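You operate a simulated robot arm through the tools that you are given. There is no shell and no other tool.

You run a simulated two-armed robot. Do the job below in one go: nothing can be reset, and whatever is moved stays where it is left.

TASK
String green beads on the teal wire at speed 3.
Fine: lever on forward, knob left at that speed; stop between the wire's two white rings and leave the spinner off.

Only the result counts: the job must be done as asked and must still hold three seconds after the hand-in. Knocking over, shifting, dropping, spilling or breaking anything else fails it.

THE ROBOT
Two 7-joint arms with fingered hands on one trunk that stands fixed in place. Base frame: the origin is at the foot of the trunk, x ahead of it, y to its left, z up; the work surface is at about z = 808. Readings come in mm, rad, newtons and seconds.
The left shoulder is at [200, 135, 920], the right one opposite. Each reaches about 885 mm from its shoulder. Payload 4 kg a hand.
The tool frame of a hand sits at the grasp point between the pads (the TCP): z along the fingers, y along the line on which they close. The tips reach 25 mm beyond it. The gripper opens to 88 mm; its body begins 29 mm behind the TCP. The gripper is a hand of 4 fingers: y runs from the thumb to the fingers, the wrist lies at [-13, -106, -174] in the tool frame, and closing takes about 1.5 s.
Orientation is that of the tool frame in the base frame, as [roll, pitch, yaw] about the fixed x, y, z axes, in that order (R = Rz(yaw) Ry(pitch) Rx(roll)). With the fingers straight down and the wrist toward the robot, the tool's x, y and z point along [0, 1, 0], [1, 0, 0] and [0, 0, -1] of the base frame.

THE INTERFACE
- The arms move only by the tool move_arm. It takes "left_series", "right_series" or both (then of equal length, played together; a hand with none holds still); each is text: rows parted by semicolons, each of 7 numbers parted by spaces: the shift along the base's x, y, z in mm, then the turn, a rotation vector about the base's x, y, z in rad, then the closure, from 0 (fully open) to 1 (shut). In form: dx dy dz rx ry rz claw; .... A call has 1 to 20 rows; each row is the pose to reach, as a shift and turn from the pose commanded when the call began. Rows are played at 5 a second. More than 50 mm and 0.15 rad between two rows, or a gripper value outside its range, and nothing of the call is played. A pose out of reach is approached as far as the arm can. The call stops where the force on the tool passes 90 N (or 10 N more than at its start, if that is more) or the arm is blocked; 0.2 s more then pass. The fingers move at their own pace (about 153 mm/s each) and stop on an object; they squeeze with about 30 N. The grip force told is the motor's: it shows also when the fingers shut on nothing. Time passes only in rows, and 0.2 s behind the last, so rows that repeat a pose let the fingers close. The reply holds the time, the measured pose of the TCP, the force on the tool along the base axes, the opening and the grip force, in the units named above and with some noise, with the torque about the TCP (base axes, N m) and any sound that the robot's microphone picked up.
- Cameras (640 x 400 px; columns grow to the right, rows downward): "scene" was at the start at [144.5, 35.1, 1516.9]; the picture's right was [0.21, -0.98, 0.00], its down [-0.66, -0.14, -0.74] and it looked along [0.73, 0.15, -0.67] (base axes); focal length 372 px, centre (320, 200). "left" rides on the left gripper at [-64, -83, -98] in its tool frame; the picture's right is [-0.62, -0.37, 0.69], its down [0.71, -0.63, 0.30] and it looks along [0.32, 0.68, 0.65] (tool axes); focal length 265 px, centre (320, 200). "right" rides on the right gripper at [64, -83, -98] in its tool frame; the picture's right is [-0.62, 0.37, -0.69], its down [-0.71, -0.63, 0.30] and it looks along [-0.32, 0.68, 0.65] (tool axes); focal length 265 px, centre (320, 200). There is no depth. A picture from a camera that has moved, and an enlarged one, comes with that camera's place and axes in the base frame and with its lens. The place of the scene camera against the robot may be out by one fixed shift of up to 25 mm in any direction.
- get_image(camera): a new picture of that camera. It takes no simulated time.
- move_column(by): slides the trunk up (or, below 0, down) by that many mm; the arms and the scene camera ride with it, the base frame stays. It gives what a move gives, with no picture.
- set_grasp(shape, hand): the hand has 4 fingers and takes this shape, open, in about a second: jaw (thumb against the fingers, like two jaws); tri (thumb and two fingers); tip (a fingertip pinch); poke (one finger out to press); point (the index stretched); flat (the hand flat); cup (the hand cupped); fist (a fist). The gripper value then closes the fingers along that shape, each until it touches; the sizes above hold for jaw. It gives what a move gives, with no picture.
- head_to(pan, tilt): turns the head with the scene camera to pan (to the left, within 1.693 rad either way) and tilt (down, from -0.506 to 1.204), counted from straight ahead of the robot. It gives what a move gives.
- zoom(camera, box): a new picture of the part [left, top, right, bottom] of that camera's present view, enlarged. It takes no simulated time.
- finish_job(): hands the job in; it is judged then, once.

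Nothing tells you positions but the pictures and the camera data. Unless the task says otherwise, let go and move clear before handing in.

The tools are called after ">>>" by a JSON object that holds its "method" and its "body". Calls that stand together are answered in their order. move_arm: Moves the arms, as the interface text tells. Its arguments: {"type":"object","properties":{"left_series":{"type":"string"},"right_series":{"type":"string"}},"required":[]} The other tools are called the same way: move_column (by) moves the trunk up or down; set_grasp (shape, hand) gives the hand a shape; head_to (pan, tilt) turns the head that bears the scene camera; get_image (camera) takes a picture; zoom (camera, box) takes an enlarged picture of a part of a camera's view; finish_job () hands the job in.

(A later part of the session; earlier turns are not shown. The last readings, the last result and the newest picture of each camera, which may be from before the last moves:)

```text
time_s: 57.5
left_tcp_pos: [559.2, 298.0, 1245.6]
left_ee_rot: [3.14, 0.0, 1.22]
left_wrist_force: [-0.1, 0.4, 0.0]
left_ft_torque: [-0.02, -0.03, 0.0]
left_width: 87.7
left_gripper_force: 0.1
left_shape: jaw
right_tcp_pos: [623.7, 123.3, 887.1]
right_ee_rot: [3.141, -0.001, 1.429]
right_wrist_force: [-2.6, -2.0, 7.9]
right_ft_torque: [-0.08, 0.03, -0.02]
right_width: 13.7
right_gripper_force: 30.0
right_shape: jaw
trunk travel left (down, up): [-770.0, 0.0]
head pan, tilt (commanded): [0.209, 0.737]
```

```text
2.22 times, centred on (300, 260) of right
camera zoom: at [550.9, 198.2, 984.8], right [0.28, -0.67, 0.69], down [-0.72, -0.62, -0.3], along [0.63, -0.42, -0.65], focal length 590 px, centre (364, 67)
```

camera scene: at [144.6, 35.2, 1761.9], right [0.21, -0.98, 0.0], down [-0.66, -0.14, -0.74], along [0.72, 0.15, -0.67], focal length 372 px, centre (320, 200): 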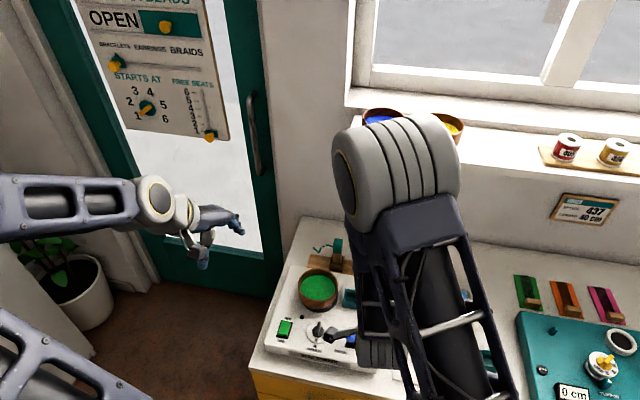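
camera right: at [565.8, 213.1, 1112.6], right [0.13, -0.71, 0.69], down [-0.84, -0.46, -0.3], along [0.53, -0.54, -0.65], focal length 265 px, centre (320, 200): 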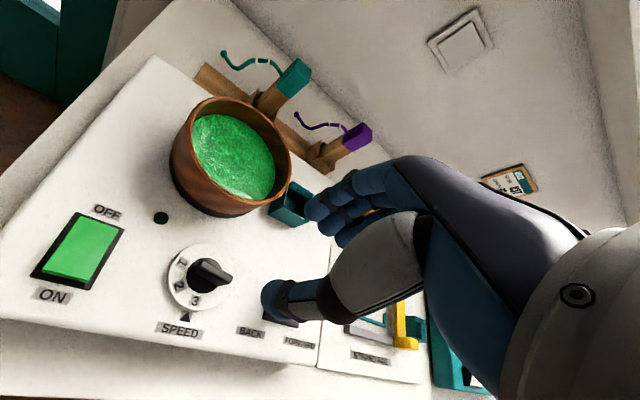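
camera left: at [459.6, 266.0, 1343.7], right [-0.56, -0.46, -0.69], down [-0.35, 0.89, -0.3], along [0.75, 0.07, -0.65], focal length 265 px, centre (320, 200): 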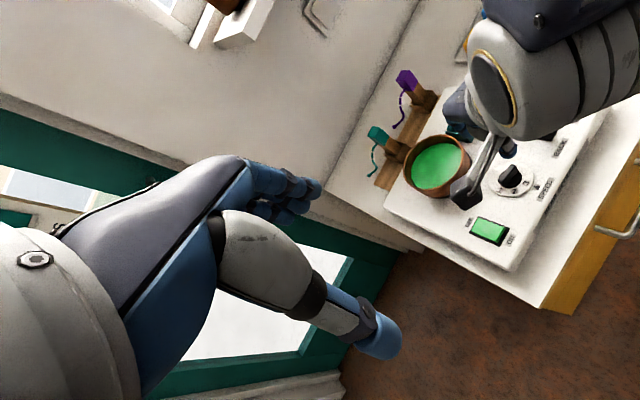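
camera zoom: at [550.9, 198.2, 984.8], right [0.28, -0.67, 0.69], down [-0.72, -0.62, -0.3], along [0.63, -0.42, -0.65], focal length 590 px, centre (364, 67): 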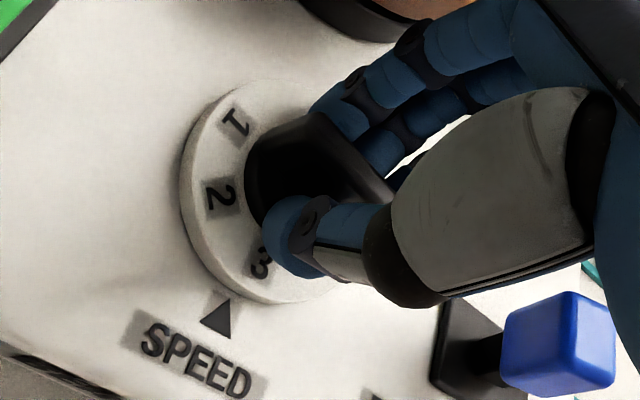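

>>> {"method": "move_arm", "body": {"right_series": "0 0 1 0 0 -0.05 1; 0 0 1 0 0 -0.1 1; 0 0 1 0 0 -0.15 1; 0 0 1 0 0 -0.15 1"}}

>>> {"method": "zoom", "body": {"camera": "right", "box": [200, 170, 400, 350]}}

```text
time_s: 58.5
left_tcp_pos: [559.6, 298.3, 1244.6]
left_ee_rot: [3.141, 0.001, 1.221]
left_wrist_force: [0.1, -0.5, -0.8]
left_ft_torque: [0.02, -0.03, 0.01]
left_width: 87.8
left_gripper_force: 0.1
left_shape: jaw
right_tcp_pos: [622.4, 123.5, 887.3]
right_ee_rot: [-3.14, 0.0, 1.283]
right_wrist_force: [0.4, 7.5, -6.9]
right_ft_torque: [0.14, -0.11, 0.17]
right_width: 13.1
right_gripper_force: 30.0
right_shape: jaw
trunk travel left (down, up): [-770.0, 0.0]
head pan, tilt (commanded): [0.209, 0.737]
```

```text
2.22 times, centred on (300, 260) of right
camera zoom: at [562.7, 208.7, 985.3], right [0.18, -0.7, 0.69], down [-0.81, -0.51, -0.3], along [0.56, -0.5, -0.66], focal length 590 px, centre (364, 67)
```

zoom: 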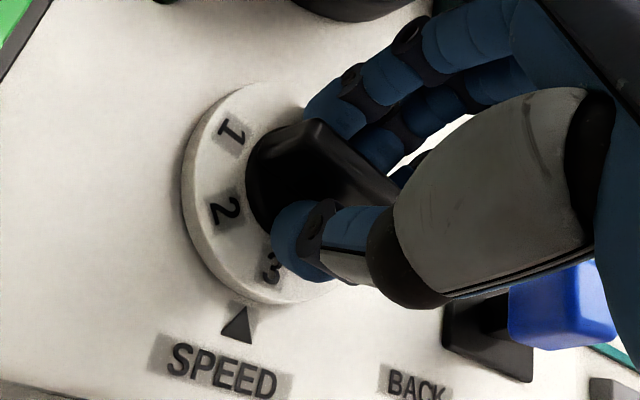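

The dial resists further turning, so it looks to be at its limit at "3". I'll open the fingers without turning back, lift clear and read the dial again.

>>> {"method": "move_arm", "body": {"right_series": "0 0 0 0 0 -0.04 1; 0 0 0 0 0 -0.08 1; 0 0 0 0 0 -0.08 1; 0 0 0 0 0 -0.08 1"}}

>>> {"method": "zoom", "body": {"camera": "right", "box": [200, 170, 400, 350]}}

>>> {"method": "move_arm", "body": {"right_series": "0 0 0 0 0 0 0.8; 0 0 0 0 0 0 0.6; 0 0 0 0 0 0 0.4; 0 0 0 0 0 0 0.4; 0 0 20 0 0 0 0.4; 0 0 50 0 0 0 0.4; 0 0 90 0 0 0 0.4; 0 0 130 0 0 0 0.4; 0 0 130 0 0 0 0.4"}}

>>> {"method": "zoom", "body": {"camera": "right", "box": [140, 220, 260, 340]}}

>>> {"method": "zoom", "body": {"camera": "left", "box": [470, 140, 570, 220]}}

```text
time_s: 59.5
left_tcp_pos: [559.4, 298.3, 1244.7]
left_ee_rot: [3.14, 0.001, 1.221]
left_wrist_force: [0.1, 0.2, -0.9]
left_ft_torque: [-0.01, 0.02, -0.03]
left_width: 87.8
left_gripper_force: 0.1
left_shape: jaw
right_tcp_pos: [624.2, 122.3, 887.5]
right_ee_rot: [-3.138, -0.002, 1.203]
right_wrist_force: [-3.4, 5.3, -8.7]
right_ft_torque: [0.14, 0.0, 0.1]
right_width: 11.9
right_gripper_force: 30.6
right_shape: jaw
trunk travel left (down, up): [-770.0, 0.0]
head pan, tilt (commanded): [0.209, 0.737]
```

```text
2.22 times, centred on (300, 260) of right
camera zoom: at [569.8, 212.5, 985.4], right [0.12, -0.71, 0.69], down [-0.85, -0.44, -0.3], along [0.52, -0.55, -0.65], focal length 590 px, centre (364, 67)
```

zoom: 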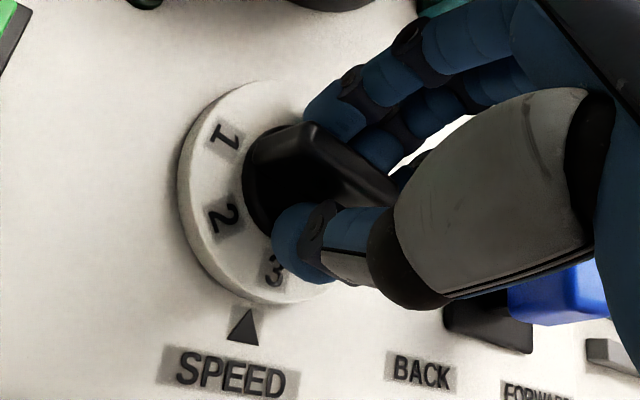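

```text
time_s: 61.5
left_tcp_pos: [558.7, 297.6, 1245.7]
left_ee_rot: [-3.141, 0.001, 1.221]
left_wrist_force: [0.6, -0.3, 0.5]
left_ft_torque: [-0.02, 0.0, 0.02]
left_width: 87.4
left_gripper_force: 0.0
left_shape: jaw
right_tcp_pos: [625.2, 121.0, 1016.5]
right_ee_rot: [-3.141, 0.0, 1.201]
right_wrist_force: [-0.1, -0.2, 0.1]
right_ft_torque: [0.01, 0.0, 0.01]
right_width: 52.2
right_gripper_force: 0.1
right_shape: jaw
trunk travel left (down, up): [-770.0, 0.0]
head pan, tilt (commanded): [0.209, 0.737]
```

```text
3.33 times, centred on (200, 280) of right
camera zoom: at [571.6, 210.7, 1115.8], right [0.12, -0.71, 0.69], down [-0.85, -0.44, -0.3], along [0.52, -0.55, -0.65], focal length 885 px, centre (720, -67)
```

zoom: 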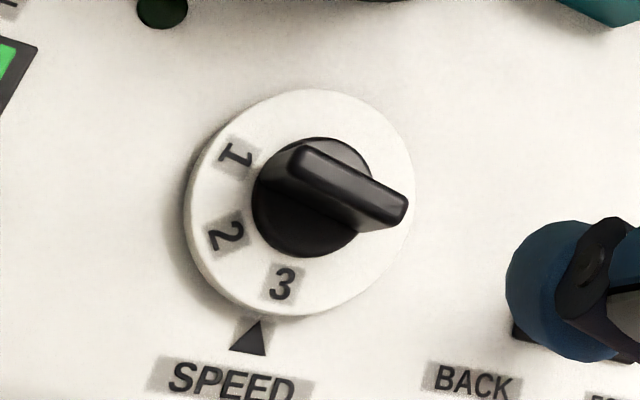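

```text
5.00 times, centred on (520, 180) of left
camera zoom: at [459.5, 266.0, 1343.7], right [-0.56, -0.46, -0.69], down [-0.35, 0.89, -0.3], along [0.75, 0.07, -0.65], focal length 1327 px, centre (-680, 300)
```

zoom: 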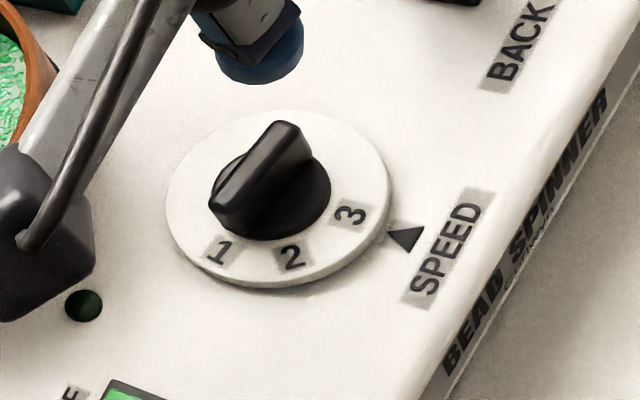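

The dial settled at the same spot as before, so it's in its "3" position and against the stop. Next is the lever. I'll swing the hand back to the 90° yaw and close the fingers so I can push the blue cap from its left toward FORWARD.

>>> {"method": "move_arm", "body": {"right_series": "-1 -3 0 0 0 0.14 0.6; -2 -6 0 0 0 0.28 0.7; -3 -9 0 0 0 0.42 0.8; -4 -12 0 0 0 0.56 1; -5 -15 0 0 0 0.7 1; -6 -18 0 0 0 0.84 1; -7 -21 0 0 0 0.98 1; -8 -24 0 0 0 1.12 1; -9 -27 0 0 0 1.26 1; -10 -30 0 0 0 1.4 1; -11 -33 0 0 0 1.54 1; -12 -36 0 0 0 1.68 1; -13 -39 0 0 0 1.82 1; -13 -41 -10 0 0 1.94 1; -13 -41 -20 0 0 1.94 1; -13 -41 -20 0 0 1.94 1"}}

>>> {"method": "get_image", "body": {"camera": "right"}}

>>> {"method": "zoom", "body": {"camera": "left", "box": [450, 80, 610, 220]}}

```text
time_s: 64.8
left_tcp_pos: [559.5, 297.8, 1245.1]
left_ee_rot: [3.142, 0.001, 1.221]
left_wrist_force: [-0.2, 0.3, -0.8]
left_ft_torque: [0.02, -0.01, 0.0]
left_width: 87.7
left_gripper_force: 0.1
left_shape: jaw
right_tcp_pos: [610.8, 82.6, 997.7]
right_ee_rot: [3.141, 0.002, -3.141]
right_wrist_force: [0.2, 0.6, -0.4]
right_ft_torque: [0.0, 0.01, 0.01]
right_width: 0.0
right_gripper_force: 29.9
right_shape: jaw
trunk travel left (down, up): [-770.0, 0.0]
head pan, tilt (commanded): [0.209, 0.737]
```

```text
taken
camera right: at [547.7, -1.3, 1096.0], right [0.62, 0.37, 0.69], down [0.71, -0.63, -0.3], along [0.32, 0.68, -0.65], focal length 265 px, centre (320, 200)
```

right: 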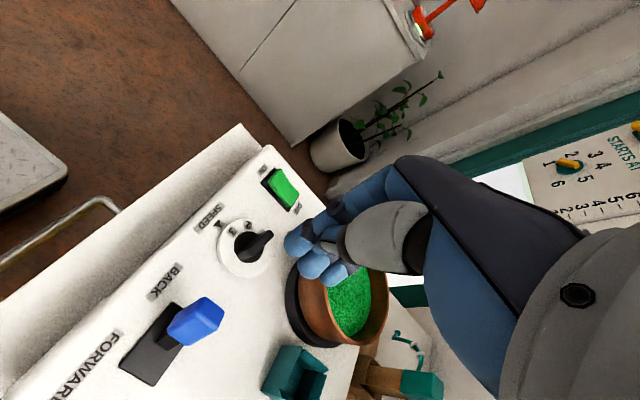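

```text
2.86 times, centred on (530, 150) of left
camera zoom: at [459.6, 265.8, 1343.7], right [-0.56, -0.46, -0.69], down [-0.35, 0.89, -0.3], along [0.75, 0.07, -0.65], focal length 758 px, centre (-280, 343)
```

zoom: 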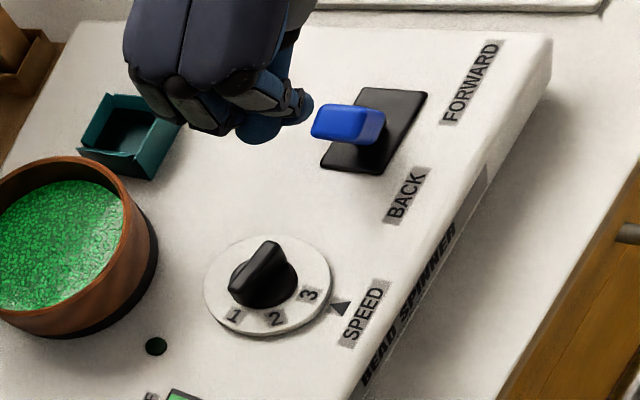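

>>> {"method": "zoom", "body": {"camera": "right", "box": [180, 190, 300, 290]}}

>>> {"method": "zoom", "body": {"camera": "right", "box": [100, 250, 260, 400]}}

```text
4.00 times, centred on (240, 240) of right
camera zoom: at [547.7, -1.3, 1096.0], right [0.62, 0.37, 0.69], down [0.71, -0.63, -0.3], along [0.32, 0.68, -0.65], focal length 1062 px, centre (640, 40)
```

zoom: 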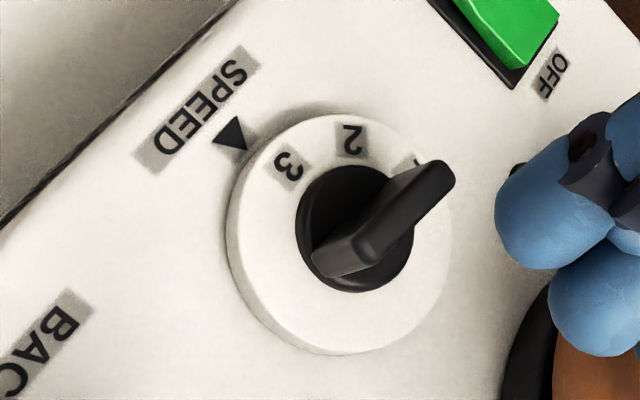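

```text
2.67 times, centred on (180, 325) of right
camera zoom: at [547.7, -1.3, 1096.0], right [0.62, 0.37, 0.69], down [0.71, -0.63, -0.3], along [0.32, 0.68, -0.65], focal length 708 px, centre (693, -133)
```

zoom: 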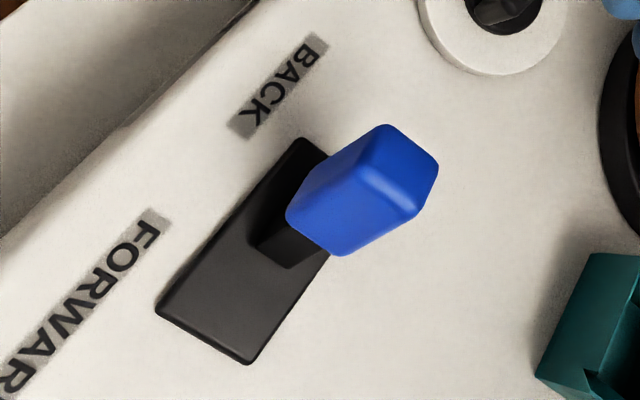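

From this same viewpoint, "3" lines up with the arrow just as "1" did at the start, so the knob is set. I'll lower the closed fingers to the left of the blue cap.

>>> {"method": "move_arm", "body": {"right_series": "1 0 -25 0 0 0 1; 2 0 -50 0 0 0 1; 3 0 -75 0 0 0 1; 3 0 -97 0 0 0 1; 3 0 -97 0 0 0 1"}}

>>> {"method": "get_image", "body": {"camera": "right"}}

>>> {"method": "zoom", "body": {"camera": "left", "box": [450, 80, 610, 220]}}

```text
time_s: 66.0
left_tcp_pos: [558.6, 297.8, 1244.6]
left_ee_rot: [-3.14, 0.0, 1.22]
left_wrist_force: [0.7, 0.5, -0.3]
left_ft_torque: [0.03, -0.02, -0.01]
left_width: 87.6
left_gripper_force: 0.0
left_shape: jaw
right_tcp_pos: [613.8, 82.0, 900.9]
right_ee_rot: [3.141, -0.001, -3.142]
right_wrist_force: [-0.6, 0.0, -0.1]
right_ft_torque: [0.02, 0.02, 0.01]
right_width: 0.0
right_gripper_force: 29.9
right_shape: jaw
trunk travel left (down, up): [-770.0, 0.0]
head pan, tilt (commanded): [0.209, 0.737]
```

```text
taken
camera right: at [549.3, -1.3, 998.4], right [0.62, 0.37, 0.69], down [0.71, -0.63, -0.3], along [0.32, 0.68, -0.65], focal length 265 px, centre (320, 200)
```

right: 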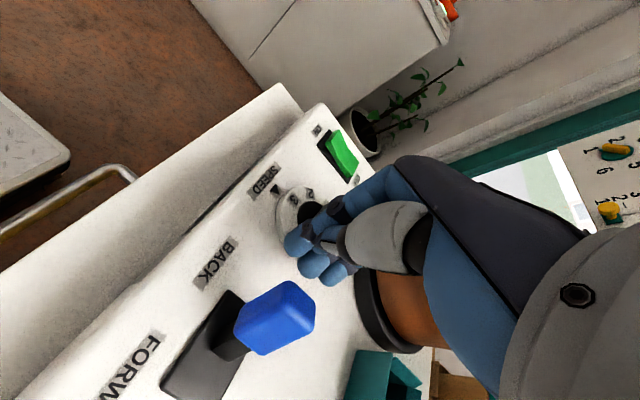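

```text
2.86 times, centred on (530, 150) of left
camera zoom: at [459.6, 266.0, 1343.7], right [-0.56, -0.46, -0.69], down [-0.35, 0.89, -0.3], along [0.75, 0.07, -0.65], focal length 758 px, centre (-280, 343)
```

zoom: 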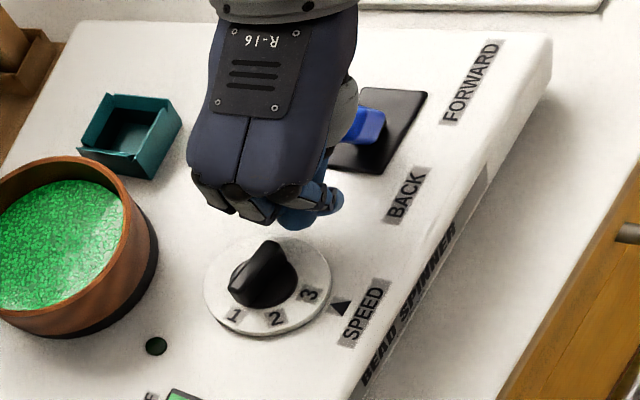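

The closed fingers sit between the knob and the cap. I'll push toward −y (FORWARD) and watch the force.

>>> {"method": "move_arm", "body": {"right_series": "0 -5 0 0 0 0 1; 0 -10 0 0 0 0 1; 0 -15 0 0 0 0 1; 0 -20 0 0 0 0 1; 0 -25 0 0 0 0 1; 0 -25 0 0 0 0 1"}}

>>> {"method": "get_image", "body": {"camera": "right"}}

```text
time_s: 67.5
left_tcp_pos: [559.0, 298.7, 1244.9]
left_ee_rot: [-3.141, 0.001, 1.221]
left_wrist_force: [0.1, 0.5, 0.2]
left_ft_torque: [-0.02, 0.0, 0.0]
left_width: 87.6
left_gripper_force: 0.0
left_shape: jaw
right_tcp_pos: [612.9, 57.0, 901.1]
right_ee_rot: [-3.14, 0.001, 3.14]
right_wrist_force: [-0.3, 1.3, 0.1]
right_ft_torque: [0.05, 0.04, 0.03]
right_width: 0.1
right_gripper_force: 30.1
right_shape: jaw
trunk travel left (down, up): [-770.0, 0.0]
head pan, tilt (commanded): [0.209, 0.737]
```

```text
taken
camera right: at [549.9, -26.7, 998.8], right [0.62, 0.37, 0.69], down [0.71, -0.63, -0.3], along [0.32, 0.68, -0.65], focal length 265 px, centre (320, 200)
```

right: 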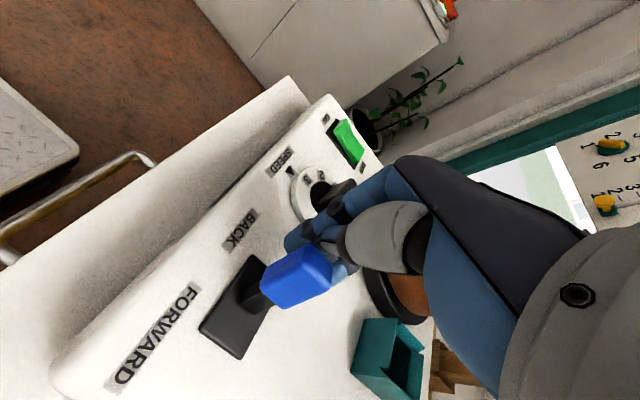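

Contact is starting, so I'll keep pushing.

>>> {"method": "move_arm", "body": {"right_series": "0 -5 0 0 0 0 1; 0 -10 0 0 0 0 1; 0 -15 0 0 0 0 1; 0 -20 0 0 0 0 1; 0 -20 0 0 0 0 1"}}

>>> {"method": "get_image", "body": {"camera": "right"}}

>>> {"method": "zoom", "body": {"camera": "left", "box": [450, 80, 610, 220]}}

```text
time_s: 68.7
left_tcp_pos: [559.3, 298.5, 1244.8]
left_ee_rot: [3.139, 0.0, 1.22]
left_wrist_force: [0.3, 1.0, 0.4]
left_ft_torque: [0.0, 0.01, -0.02]
left_width: 87.7
left_gripper_force: 0.1
left_shape: jaw
right_tcp_pos: [614.9, 37.2, 900.9]
right_ee_rot: [-3.142, -0.001, -3.141]
right_wrist_force: [1.2, 0.6, 0.2]
right_ft_torque: [0.0, 0.01, -0.06]
right_width: 0.0
right_gripper_force: 30.0
right_shape: jaw
trunk travel left (down, up): [-770.0, 0.0]
head pan, tilt (commanded): [0.209, 0.737]
```

```text
taken
camera right: at [550.6, -46.7, 998.5], right [0.62, 0.37, 0.69], down [0.71, -0.63, -0.3], along [0.32, 0.68, -0.65], focal length 265 px, centre (320, 200)
```

right: 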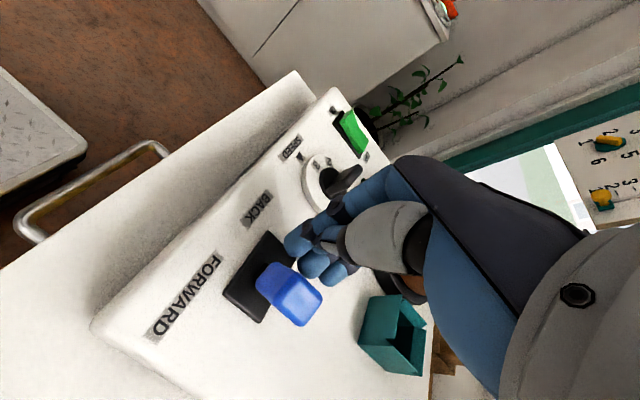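

```text
2.86 times, centred on (530, 150) of left
camera zoom: at [459.6, 266.0, 1343.7], right [-0.56, -0.46, -0.69], down [-0.35, 0.89, -0.3], along [0.75, 0.07, -0.65], focal length 758 px, centre (-280, 343)
```

zoom: 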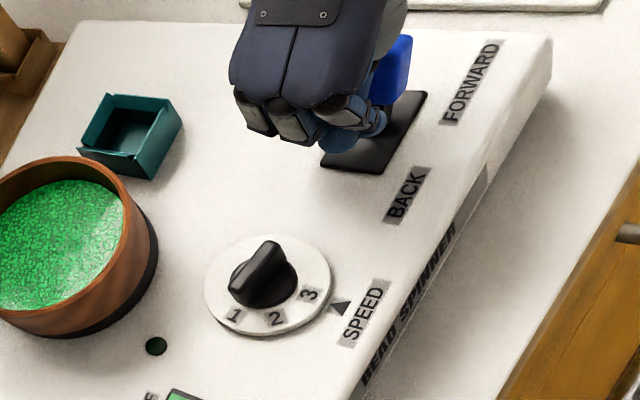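

The lever has swung over toward FORWARD. I'll push a few mm more to confirm it's at its stop.

>>> {"method": "move_arm", "body": {"right_series": "0 -3 0 0 0 0 1; 0 -6 0 0 0 0 1; 0 -9 0 0 0 0 1; 0 -9 0 0 0 0 1"}}

>>> {"method": "get_image", "body": {"camera": "right"}}

```text
time_s: 69.7
left_tcp_pos: [558.6, 298.7, 1245.2]
left_ee_rot: [3.14, 0.0, 1.221]
left_wrist_force: [-0.5, -0.2, 0.0]
left_ft_torque: [0.0, -0.04, 0.01]
left_width: 87.8
left_gripper_force: 0.1
left_shape: jaw
right_tcp_pos: [612.9, 30.3, 900.7]
right_ee_rot: [3.137, 0.002, -3.14]
right_wrist_force: [1.6, 14.4, 8.9]
right_ft_torque: [0.27, -0.15, 0.18]
right_width: 0.2
right_gripper_force: 30.4
right_shape: jaw
trunk travel left (down, up): [-770.0, 0.0]
head pan, tilt (commanded): [0.209, 0.737]
```

```text
taken
camera right: at [550.2, -54.2, 998.9], right [0.62, 0.37, 0.7], down [0.72, -0.63, -0.3], along [0.32, 0.69, -0.65], focal length 265 px, centre (320, 200)
```

right: 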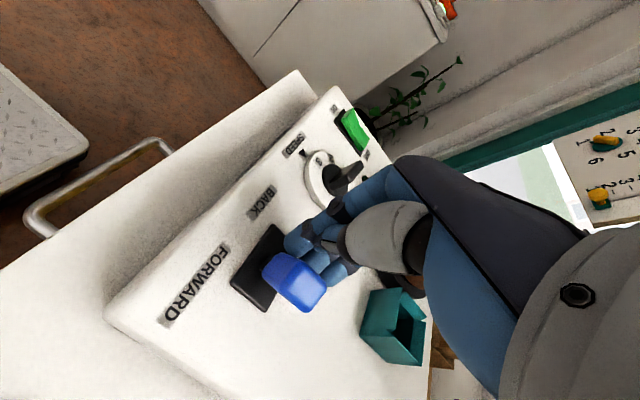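

The force rises at the stop, so the lever is fully FORWARD. I'll back off, lift and park the right hand to the right.

>>> {"method": "move_arm", "body": {"right_series": "0 6 0 0 0 0 1; 0 15 0 0 0 0 1; 0 15 20 0 0 0 1; 0 15 50 0 0 0 1; 0 10 90 0 0 0 1; 0 0 130 0 0 0 0.8; -5 -15 150 0 0 -0.14 0.5; -10 -30 155 0 0 -0.28 0.3; -15 -45 160 0 0 -0.42 0.2; -20 -60 160 0 0 -0.56 0.2; -25 -75 160 0 0 -0.7 0.2; -30 -95 160 0 0 -0.84 0.2; -35 -115 160 0 0 -0.98 0.2; -35 -135 160 0 0 -1.12 0.2; -35 -155 160 0 0 -1.26 0.2; -35 -175 160 0 0 -1.4 0.2; -35 -195 160 0 0 -1.54 0.2; -35 -215 160 0 0 -1.57 0.2; -35 -235 160 0 0 -1.57 0.2; -35 -235 160 0 0 -1.57 0.2"}}

>>> {"method": "get_image", "body": {"camera": "scene"}}

>>> {"method": "get_image", "body": {"camera": "right"}}

>>> {"method": "get_image", "body": {"camera": "left"}}

```text
time_s: 73.8
left_tcp_pos: [558.8, 297.5, 1244.2]
left_ee_rot: [3.141, 0.0, 1.22]
left_wrist_force: [0.4, 0.0, 0.4]
left_ft_torque: [0.02, 0.01, -0.02]
left_width: 87.7
left_gripper_force: 0.1
left_shape: jaw
right_tcp_pos: [577.6, -206.4, 1060.5]
right_ee_rot: [3.14, 0.0, 1.57]
right_wrist_force: [-0.9, -0.5, 0.1]
right_ft_torque: [0.01, -0.03, 0.0]
right_width: 70.0
right_gripper_force: 0.0
right_shape: jaw
trunk travel left (down, up): [-770.0, 0.0]
head pan, tilt (commanded): [0.209, 0.737]
```

```text
taken
camera scene: at [144.5, 35.1, 1761.9], right [0.21, -0.98, 0.0], down [-0.66, -0.14, -0.74], along [0.72, 0.15, -0.67], focal length 372 px, centre (320, 200)
```

scene: 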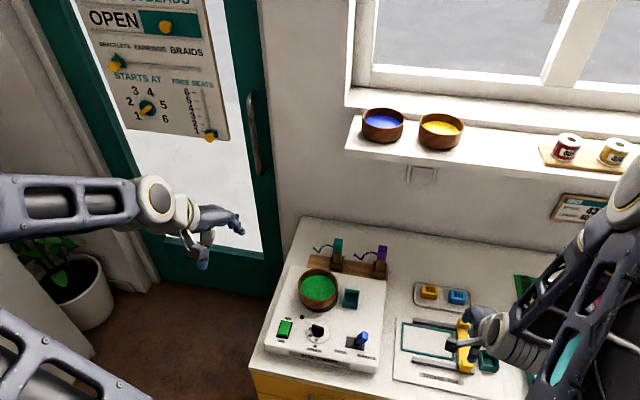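

```text
taken
camera right: at [494.9, -142.5, 1158.4], right [0.37, -0.62, 0.69], down [-0.63, -0.71, -0.3], along [0.68, -0.32, -0.65], focal length 265 px, centre (320, 200)
```

right: 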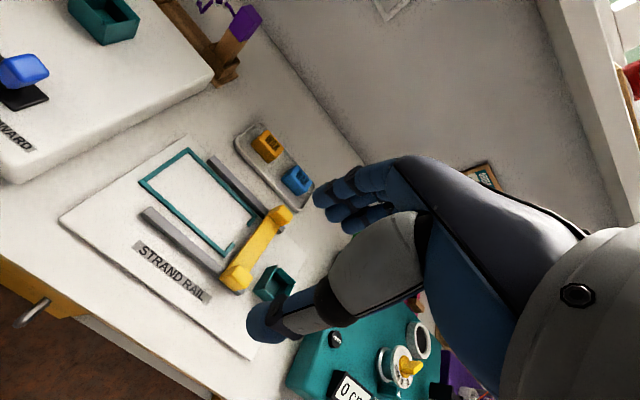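

```text
taken
camera left: at [459.6, 266.0, 1343.7], right [-0.56, -0.46, -0.69], down [-0.35, 0.89, -0.3], along [0.75, 0.07, -0.65], focal length 265 px, centre (320, 200)
```

left: 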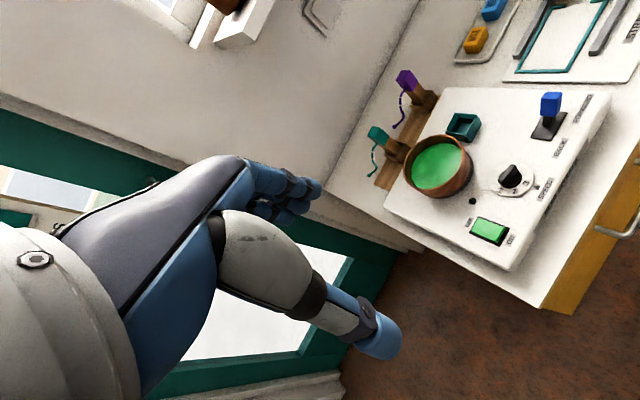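

The right arm is parked and the scene camera has a clear view. I'll verify the spinner and look closely at the wire.

>>> {"method": "zoom", "body": {"camera": "scene", "box": [250, 260, 390, 380]}}

>>> {"method": "zoom", "body": {"camera": "scene", "box": [290, 230, 400, 310]}}

>>> {"method": "zoom", "body": {"camera": "left", "box": [355, 60, 485, 200]}}

```text
3.33 times, centred on (320, 320) of scene
camera zoom: at [144.5, 35.1, 1761.9], right [0.21, -0.98, 0.0], down [-0.66, -0.14, -0.74], along [0.72, 0.15, -0.67], focal length 1240 px, centre (320, -200)
```

zoom: 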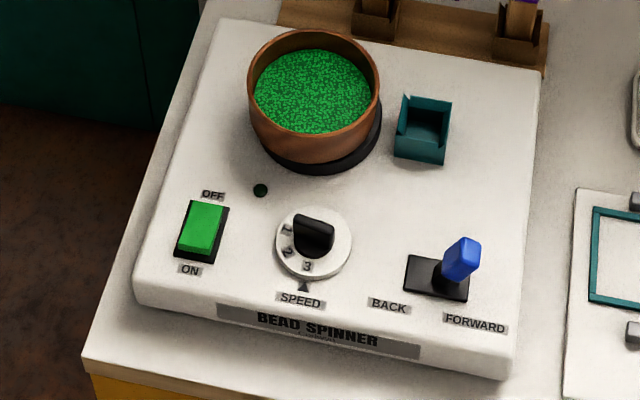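

```text
5.00 times, centred on (345, 270) of scene
camera zoom: at [144.5, 35.1, 1761.9], right [0.21, -0.98, 0.0], down [-0.66, -0.14, -0.74], along [0.72, 0.15, -0.67], focal length 1860 px, centre (195, -150)
```

zoom: 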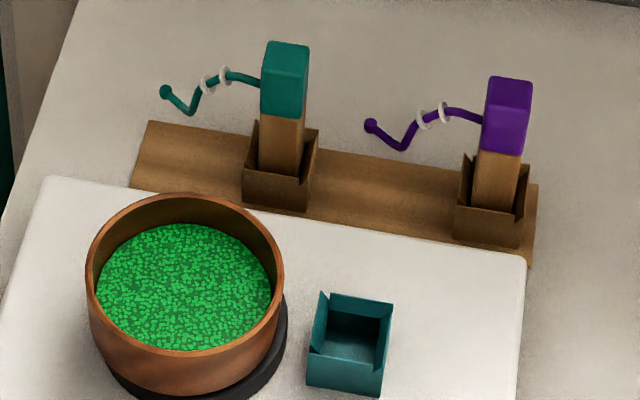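

```text
2.86 times, centred on (420, 130) of left
camera zoom: at [459.6, 266.0, 1343.7], right [-0.56, -0.46, -0.69], down [-0.35, 0.89, -0.3], along [0.75, 0.07, -0.65], focal length 758 px, centre (34, 400)
```

zoom: 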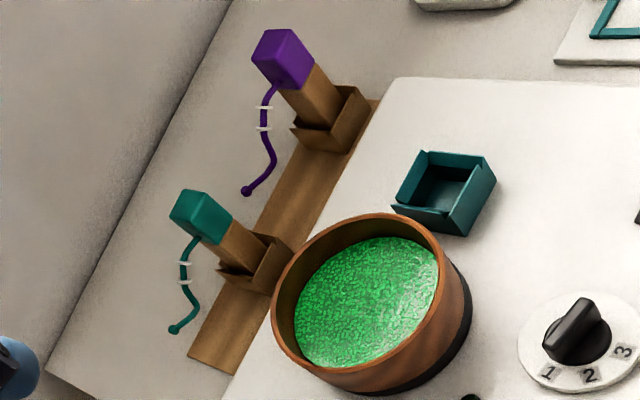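

Knob on 3, lever on FORWARD, bowl on the turntable. The wire's tip curves along a circle of about 36 mm radius, so moving the handle straight across to the socket should dip it into the bowl. The right hand's fingers stay clear of the wire, so I'll use it and move above the teal handle.

>>> {"method": "move_arm", "body": {"right_series": "15 10 5 0 0 0 0.2; 45 30 10 0 0 0 0.2; 78 58 10 0 0 0 0.2; 110 90 10 0 0 0 0.2; 142 124 10 0 0 0 0.2; 172 158 10 0 0 0 0.2; 202 192 10 0 0 0 0.2; 230 226 10 0 0 0 0.2; 255 260 10 0 0 0 0.3; 278 292 0 0 0 0 0.3; 294 315 -10 0 0 0 0.3; 300 326 -20 0 0 0 0.3; 300 326 -20 0 0 0 0.3"}}

>>> {"method": "get_image", "body": {"camera": "right"}}

>>> {"method": "zoom", "body": {"camera": "left", "box": [340, 40, 500, 200]}}

>>> {"method": "zoom", "body": {"camera": "scene", "box": [280, 200, 420, 320]}}

```text
time_s: 76.7
left_tcp_pos: [559.2, 297.8, 1245.1]
left_ee_rot: [3.141, -0.002, 1.219]
left_wrist_force: [0.1, 0.1, -0.3]
left_ft_torque: [0.02, 0.06, -0.05]
left_width: 87.7
left_gripper_force: 0.1
left_shape: jaw
right_tcp_pos: [879.6, 118.6, 1040.6]
right_ee_rot: [-3.142, -0.002, 1.573]
right_wrist_force: [-0.1, 0.0, 0.0]
right_ft_torque: [-0.01, 0.01, 0.04]
right_width: 62.0
right_gripper_force: 0.1
right_shape: jaw
trunk travel left (down, up): [-770.0, 0.0]
head pan, tilt (commanded): [0.209, 0.737]
```

```text
taken
camera right: at [796.4, 182.0, 1139.6], right [0.37, -0.62, 0.69], down [-0.63, -0.72, -0.3], along [0.68, -0.32, -0.65], focal length 265 px, centre (320, 200)
```

right: 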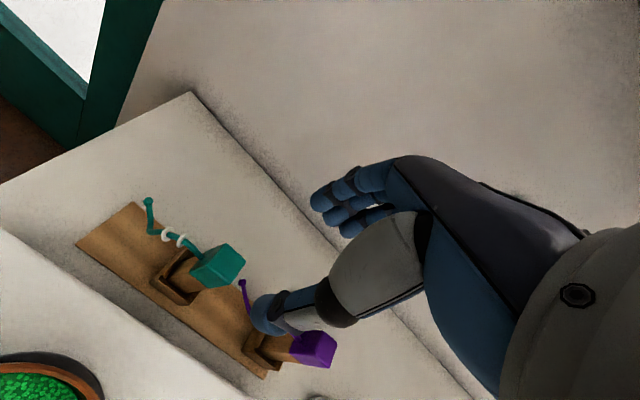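

```text
2.50 times, centred on (420, 120) of left
camera zoom: at [459.6, 266.1, 1343.7], right [-0.56, -0.46, -0.69], down [-0.35, 0.89, -0.3], along [0.75, 0.07, -0.65], focal length 664 px, centre (70, 400)
```

zoom: 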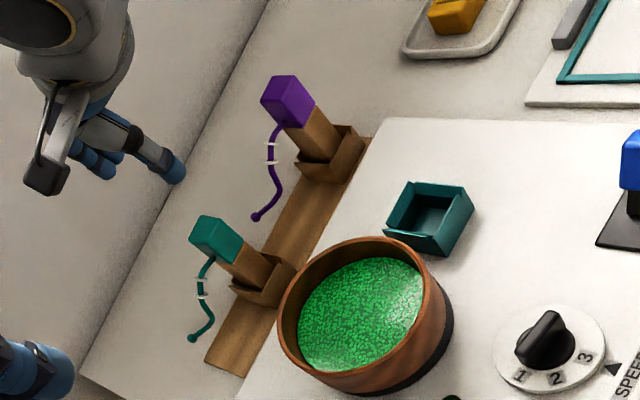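

```text
3.33 times, centred on (350, 260) of scene
camera zoom: at [144.6, 35.2, 1761.9], right [0.21, -0.98, 0.0], down [-0.66, -0.14, -0.74], along [0.72, 0.15, -0.67], focal length 1240 px, centre (220, 0)
```

zoom: 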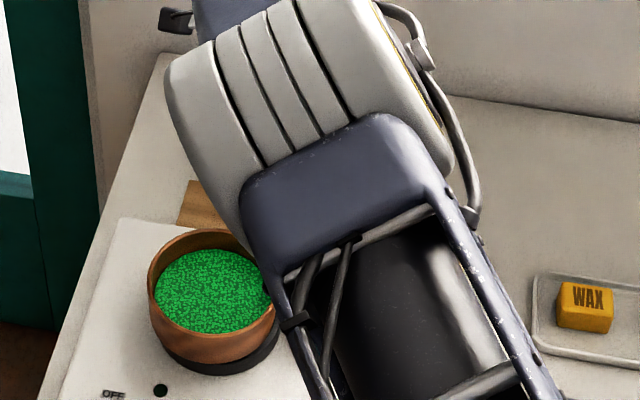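

>>> {"method": "zoom", "body": {"camera": "right", "box": [120, 180, 280, 320]}}

```text
2.86 times, centred on (200, 250) of right
camera zoom: at [796.4, 182.0, 1139.6], right [0.37, -0.62, 0.69], down [-0.63, -0.72, -0.3], along [0.68, -0.32, -0.65], focal length 758 px, centre (663, 57)
```

zoom: 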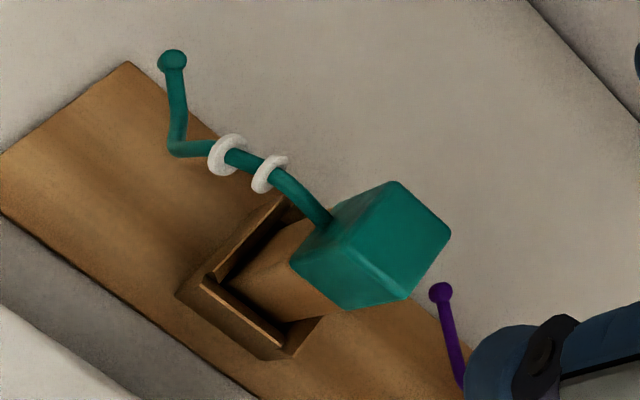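

>>> {"method": "move_arm", "body": {"right_series": "0 0 -20 0 0 0 0.3; 0 0 -40 0 0 0 0.3; 0 0 -60 0 0 0 0.3; 0 0 -60 0 0 0 0.3"}}

>>> {"method": "zoom", "body": {"camera": "right", "box": [160, 180, 320, 320]}}

>>> {"method": "zoom", "body": {"camera": "left", "box": [350, 50, 450, 150]}}

```text
time_s: 77.7
left_tcp_pos: [558.5, 297.9, 1245.1]
left_ee_rot: [-3.141, 0.001, 1.221]
left_wrist_force: [0.2, -0.8, 0.2]
left_ft_torque: [0.02, 0.0, -0.01]
left_width: 87.8
left_gripper_force: 0.0
left_shape: jaw
right_tcp_pos: [879.7, 118.1, 981.3]
right_ee_rot: [3.141, -0.001, 1.572]
right_wrist_force: [0.0, 0.4, -0.6]
right_ft_torque: [0.05, 0.0, 0.01]
right_width: 61.7
right_gripper_force: 0.1
right_shape: jaw
trunk travel left (down, up): [-770.0, 0.0]
head pan, tilt (commanded): [0.209, 0.737]
```

```text
2.86 times, centred on (240, 250) of right
camera zoom: at [797.1, 181.7, 1079.5], right [0.37, -0.62, 0.69], down [-0.63, -0.71, -0.3], along [0.68, -0.32, -0.65], focal length 758 px, centre (549, 57)
```

zoom: 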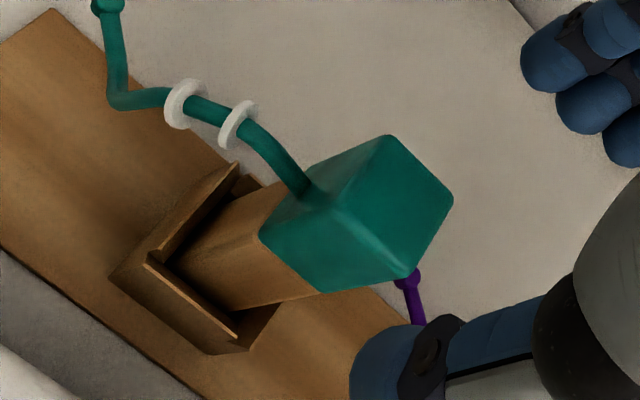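

```text
4.00 times, centred on (400, 100) of left
camera zoom: at [459.6, 266.0, 1343.7], right [-0.56, -0.46, -0.69], down [-0.35, 0.89, -0.3], along [0.75, 0.07, -0.65], focal length 1062 px, centre (0, 600)
```

zoom: 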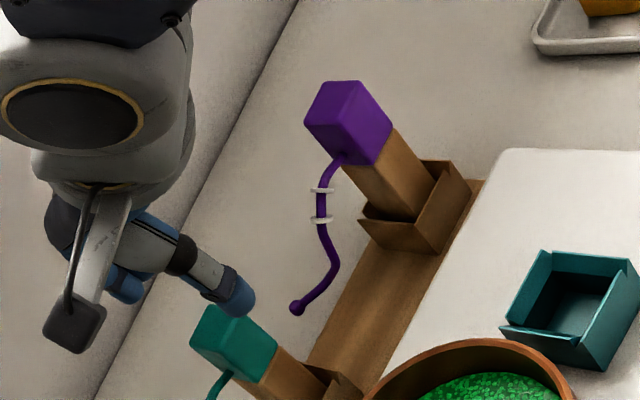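

Two heights give a better fix: the teal head's top is at [888, 119, 921], 24.5 mm square and aligned with the axes. I'll move over it and go down to grasp the head.

>>> {"method": "move_arm", "body": {"right_series": "4 1.5 0 0 0 0 0.3; 8.5 3 -15 0 0 0 0.3; 8.5 3 -30 0 0 0 0.3; 8.5 3 -45 0 0 0 0.3; 8.5 3 -45 0 0 0 0.3"}}

>>> {"method": "get_image", "body": {"camera": "right"}}

>>> {"method": "zoom", "body": {"camera": "left", "box": [350, 50, 450, 150]}}

```text
time_s: 78.8
left_tcp_pos: [559.1, 298.6, 1244.5]
left_ee_rot: [-3.141, 0.001, 1.22]
left_wrist_force: [0.1, -0.6, 0.2]
left_ft_torque: [0.01, 0.01, -0.01]
left_width: 87.5
left_gripper_force: 0.0
left_shape: jaw
right_tcp_pos: [888.5, 121.9, 934.5]
right_ee_rot: [3.14, 0.0, 1.57]
right_wrist_force: [-0.1, -0.4, -0.6]
right_ft_torque: [-0.01, -0.01, 0.02]
right_width: 62.2
right_gripper_force: 0.2
right_shape: jaw
trunk travel left (down, up): [-770.0, 0.0]
head pan, tilt (commanded): [0.209, 0.737]
```

```text
taken
camera right: at [805.7, 185.7, 1032.8], right [0.37, -0.62, 0.69], down [-0.63, -0.71, -0.3], along [0.68, -0.32, -0.65], focal length 265 px, centre (320, 200)
```

right: 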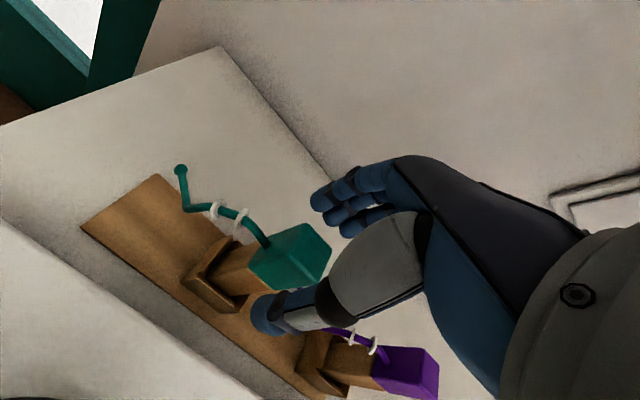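

```text
4.00 times, centred on (400, 100) of left
camera zoom: at [459.6, 266.0, 1343.7], right [-0.56, -0.46, -0.69], down [-0.35, 0.89, -0.3], along [0.75, 0.07, -0.65], focal length 1062 px, centre (0, 600)
```

zoom: 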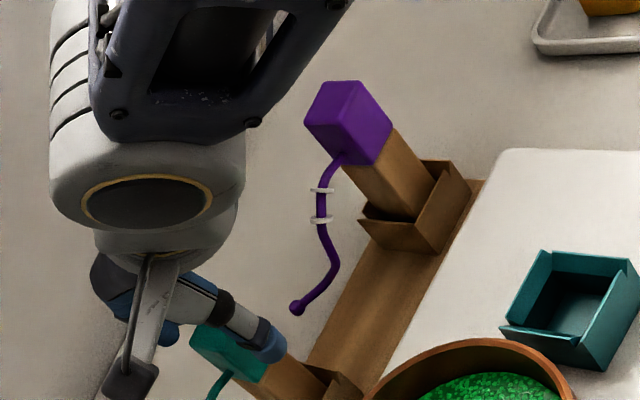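

The head is centred between the fingers. I'll go down to grasp height and close.

>>> {"method": "move_arm", "body": {"right_series": "0 -0.5 -10 0 0 0 0.3; 0 -0.5 -20 0 0 0 0.3; 0 -0.5 -32 0 0 0 0.3; 0 -0.5 -32 0 0 0 0.3"}}

>>> {"method": "zoom", "body": {"camera": "right", "box": [160, 150, 400, 350]}}

```text
time_s: 79.8
left_tcp_pos: [559.5, 298.2, 1245.1]
left_ee_rot: [-3.142, -0.001, 1.219]
left_wrist_force: [-1.1, 0.4, 0.2]
left_ft_torque: [-0.02, -0.01, -0.05]
left_width: 87.9
left_gripper_force: 0.1
left_shape: jaw
right_tcp_pos: [888.4, 120.2, 902.8]
right_ee_rot: [-3.141, -0.001, 1.569]
right_wrist_force: [0.6, 1.0, -0.1]
right_ft_torque: [-0.02, -0.02, 0.0]
right_width: 61.9
right_gripper_force: 0.0
right_shape: jaw
trunk travel left (down, up): [-770.0, 0.0]
head pan, tilt (commanded): [0.209, 0.737]
```

```text
2.00 times, centred on (280, 250) of right
camera zoom: at [805.6, 184.4, 1000.2], right [0.37, -0.62, 0.69], down [-0.63, -0.71, -0.3], along [0.68, -0.32, -0.65], focal length 531 px, centre (400, 100)
```

zoom: 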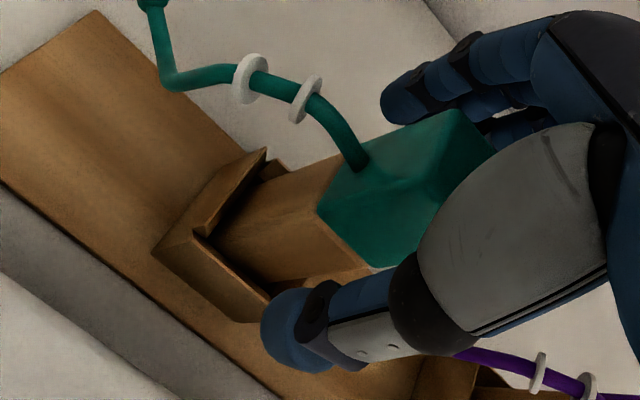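

>>> {"method": "move_arm", "body": {"right_series": "0 0 0 0 0 0 0.5; 0 0 0 0 0 0 0.65; 0 0 0 0 0 0 0.8; 0 0 0 0 0 0 1; 0 0 0 0 0 0 1; 0 0 0 0 0 0 1; 0 0 0 0 0 0 1"}}

>>> {"method": "zoom", "body": {"camera": "right", "box": [160, 150, 400, 350]}}

>>> {"method": "zoom", "body": {"camera": "left", "box": [350, 60, 450, 160]}}

```text
time_s: 81.5
left_tcp_pos: [559.2, 297.3, 1245.4]
left_ee_rot: [3.141, -0.002, 1.22]
left_wrist_force: [0.3, 0.3, 0.0]
left_ft_torque: [-0.02, 0.01, -0.02]
left_width: 87.5
left_gripper_force: 0.0
left_shape: jaw
right_tcp_pos: [888.5, 120.2, 901.6]
right_ee_rot: [3.141, 0.0, 1.572]
right_wrist_force: [0.5, -0.3, -1.0]
right_ft_torque: [0.0, 0.0, 0.0]
right_width: 20.2
right_gripper_force: 29.6
right_shape: jaw
trunk travel left (down, up): [-770.0, 0.0]
head pan, tilt (commanded): [0.209, 0.737]
```

```text
2.00 times, centred on (280, 250) of right
camera zoom: at [805.5, 184.5, 1000.3], right [0.37, -0.62, 0.69], down [-0.63, -0.71, -0.3], along [0.68, -0.32, -0.65], focal length 531 px, centre (400, 100)
```

zoom: 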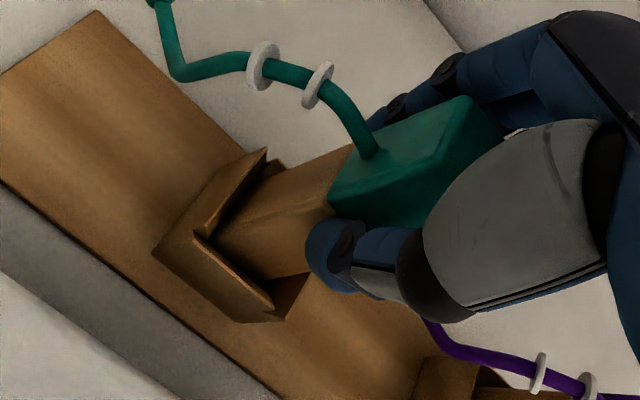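

```text
4.00 times, centred on (400, 110) of left
camera zoom: at [459.6, 266.0, 1343.7], right [-0.56, -0.46, -0.69], down [-0.35, 0.89, -0.3], along [0.75, 0.07, -0.65], focal length 1062 px, centre (0, 560)
```

zoom: 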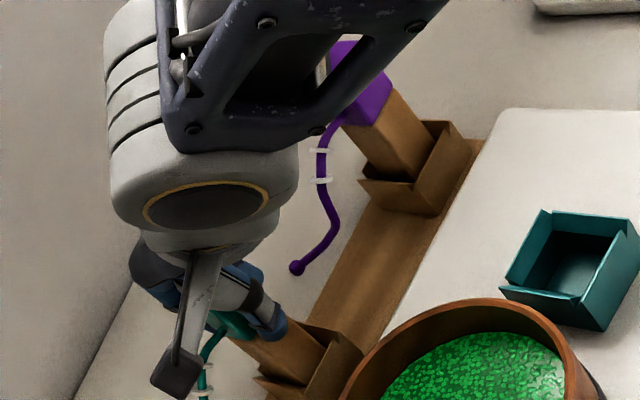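

The head is gripped. I'll lift slowly and watch that the post slides out cleanly.

>>> {"method": "move_arm", "body": {"right_series": "0 0 6 0 0 0 1; 0 0 14 0 0 0 1; 0 0 24 0 0 0 1; 0 0 36 0 0 0 1; 0 0 36 0 0 0 1"}}

>>> {"method": "get_image", "body": {"camera": "right"}}

>>> {"method": "zoom", "body": {"camera": "left", "box": [350, 60, 450, 160]}}

```text
time_s: 82.7
left_tcp_pos: [560.2, 297.9, 1245.1]
left_ee_rot: [-3.142, 0.001, 1.22]
left_wrist_force: [0.1, -0.1, 0.7]
left_ft_torque: [0.01, 0.0, -0.01]
left_width: 87.9
left_gripper_force: 0.1
left_shape: jaw
right_tcp_pos: [887.1, 120.9, 938.9]
right_ee_rot: [-3.141, 0.0, 1.572]
right_wrist_force: [0.2, -0.4, -0.4]
right_ft_torque: [-0.02, 0.0, 0.02]
right_width: 20.3
right_gripper_force: 30.0
right_shape: jaw
trunk travel left (down, up): [-770.0, 0.0]
head pan, tilt (commanded): [0.209, 0.737]
```

```text
taken
camera right: at [804.4, 184.4, 1036.6], right [0.37, -0.62, 0.69], down [-0.63, -0.72, -0.3], along [0.68, -0.32, -0.65], focal length 265 px, centre (320, 200)
```

right: 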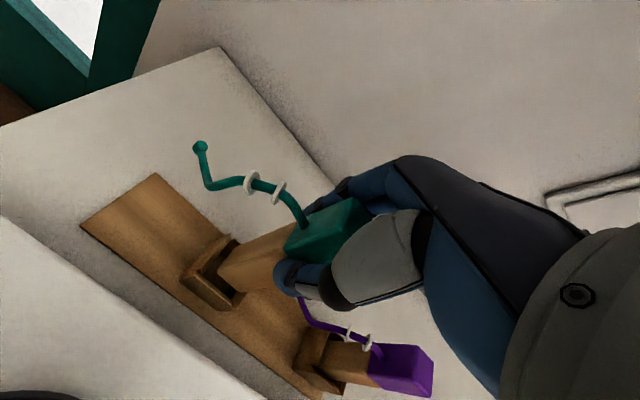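

```text
4.00 times, centred on (400, 110) of left
camera zoom: at [459.6, 266.0, 1343.7], right [-0.56, -0.46, -0.69], down [-0.35, 0.89, -0.3], along [0.75, 0.07, -0.65], focal length 1062 px, centre (0, 560)
```

zoom: 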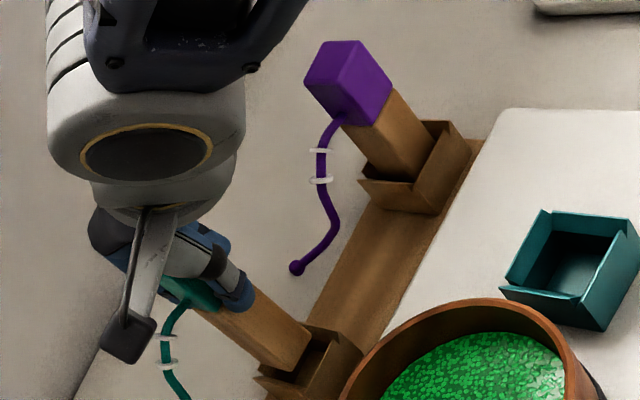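

The post is sliding out cleanly. I'll lift it clear.

>>> {"method": "move_arm", "body": {"right_series": "0 0 15 0 0 0 1; 0 0 35 0 0 0 1; 0 0 60 0 0 0 1; 0 0 85 0 0 0 1; 0 0 100 0 0 0 1; 0 0 100 0 0 0 1"}}

>>> {"method": "get_image", "body": {"camera": "right"}}

>>> {"method": "get_image", "body": {"camera": "left"}}

>>> {"method": "get_image", "body": {"camera": "scene"}}

```text
time_s: 84.0
left_tcp_pos: [559.3, 297.4, 1244.6]
left_ee_rot: [3.141, -0.001, 1.219]
left_wrist_force: [0.7, 0.1, -0.4]
left_ft_torque: [0.0, 0.02, 0.0]
left_width: 87.7
left_gripper_force: 0.0
left_shape: jaw
right_tcp_pos: [888.0, 122.2, 1039.7]
right_ee_rot: [-3.141, 0.0, 1.572]
right_wrist_force: [-0.6, 0.5, -0.3]
right_ft_torque: [-0.02, -0.03, 0.0]
right_width: 20.3
right_gripper_force: 29.8
right_shape: jaw
trunk travel left (down, up): [-770.0, 0.0]
head pan, tilt (commanded): [0.209, 0.737]
```

```text
taken
camera right: at [805.4, 185.5, 1137.1], right [0.37, -0.62, 0.69], down [-0.63, -0.72, -0.3], along [0.68, -0.32, -0.65], focal length 265 px, centre (320, 200)
```

right: 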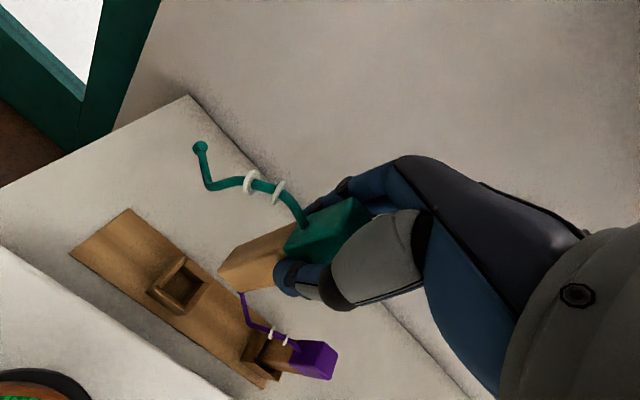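

```text
taken
camera left: at [459.6, 266.0, 1343.7], right [-0.56, -0.46, -0.69], down [-0.35, 0.89, -0.3], along [0.75, 0.07, -0.65], focal length 265 px, centre (320, 200)
```

left: 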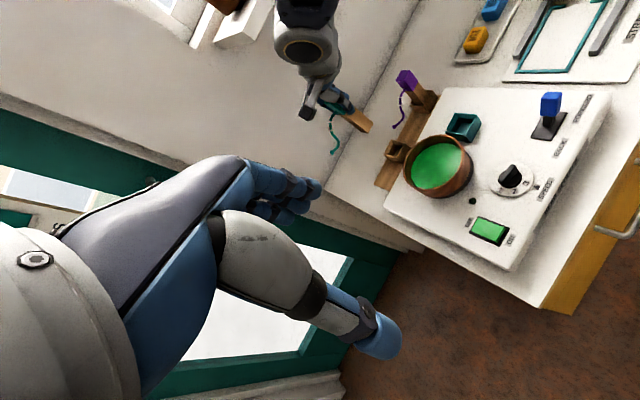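

```text
taken
camera scene: at [144.5, 35.2, 1761.9], right [0.21, -0.98, 0.0], down [-0.66, -0.14, -0.74], along [0.72, 0.15, -0.67], focal length 372 px, centre (320, 200)
```

scene: 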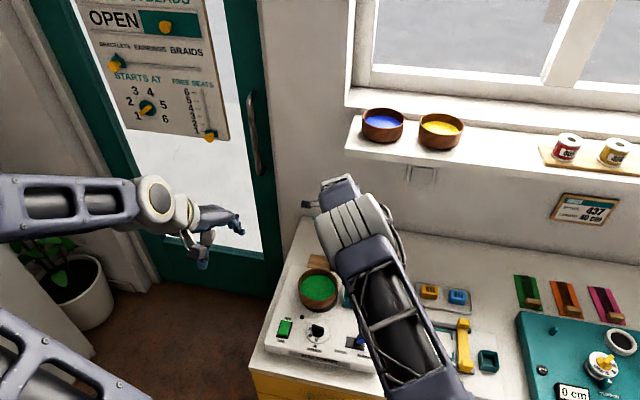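

The handle is out. I'll measure how it sits in the hand: post end, tilt and wire.

>>> {"method": "zoom", "body": {"camera": "right", "box": [180, 130, 380, 310]}}

>>> {"method": "zoom", "body": {"camera": "left", "box": [300, 70, 400, 170]}}

```text
2.22 times, centred on (280, 220) of right
camera zoom: at [805.4, 185.5, 1137.1], right [0.37, -0.62, 0.69], down [-0.63, -0.72, -0.3], along [0.68, -0.32, -0.65], focal length 590 px, centre (409, 156)
```

zoom: 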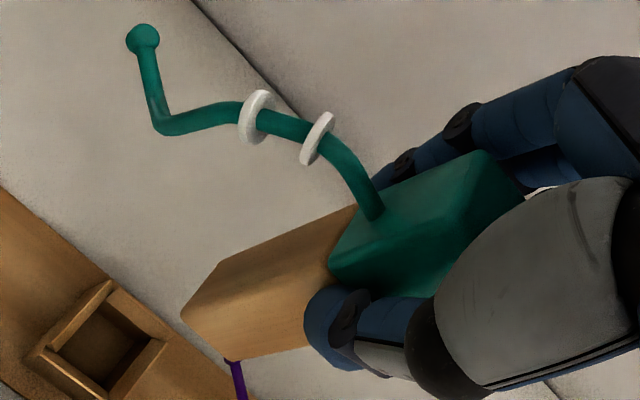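

```text
4.00 times, centred on (350, 120) of left
camera zoom: at [459.6, 266.0, 1343.7], right [-0.56, -0.46, -0.69], down [-0.35, 0.89, -0.3], along [0.75, 0.07, -0.65], focal length 1062 px, centre (200, 520)
```

zoom: 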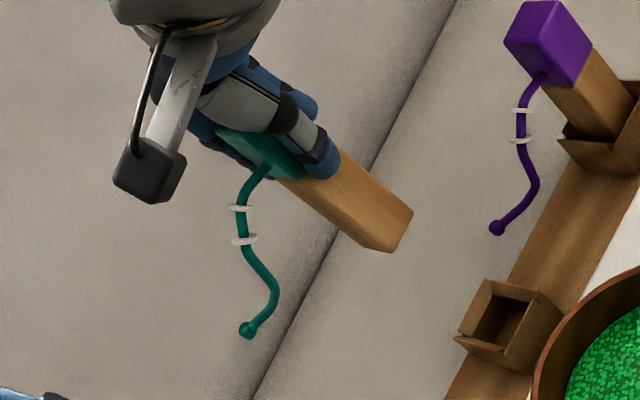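

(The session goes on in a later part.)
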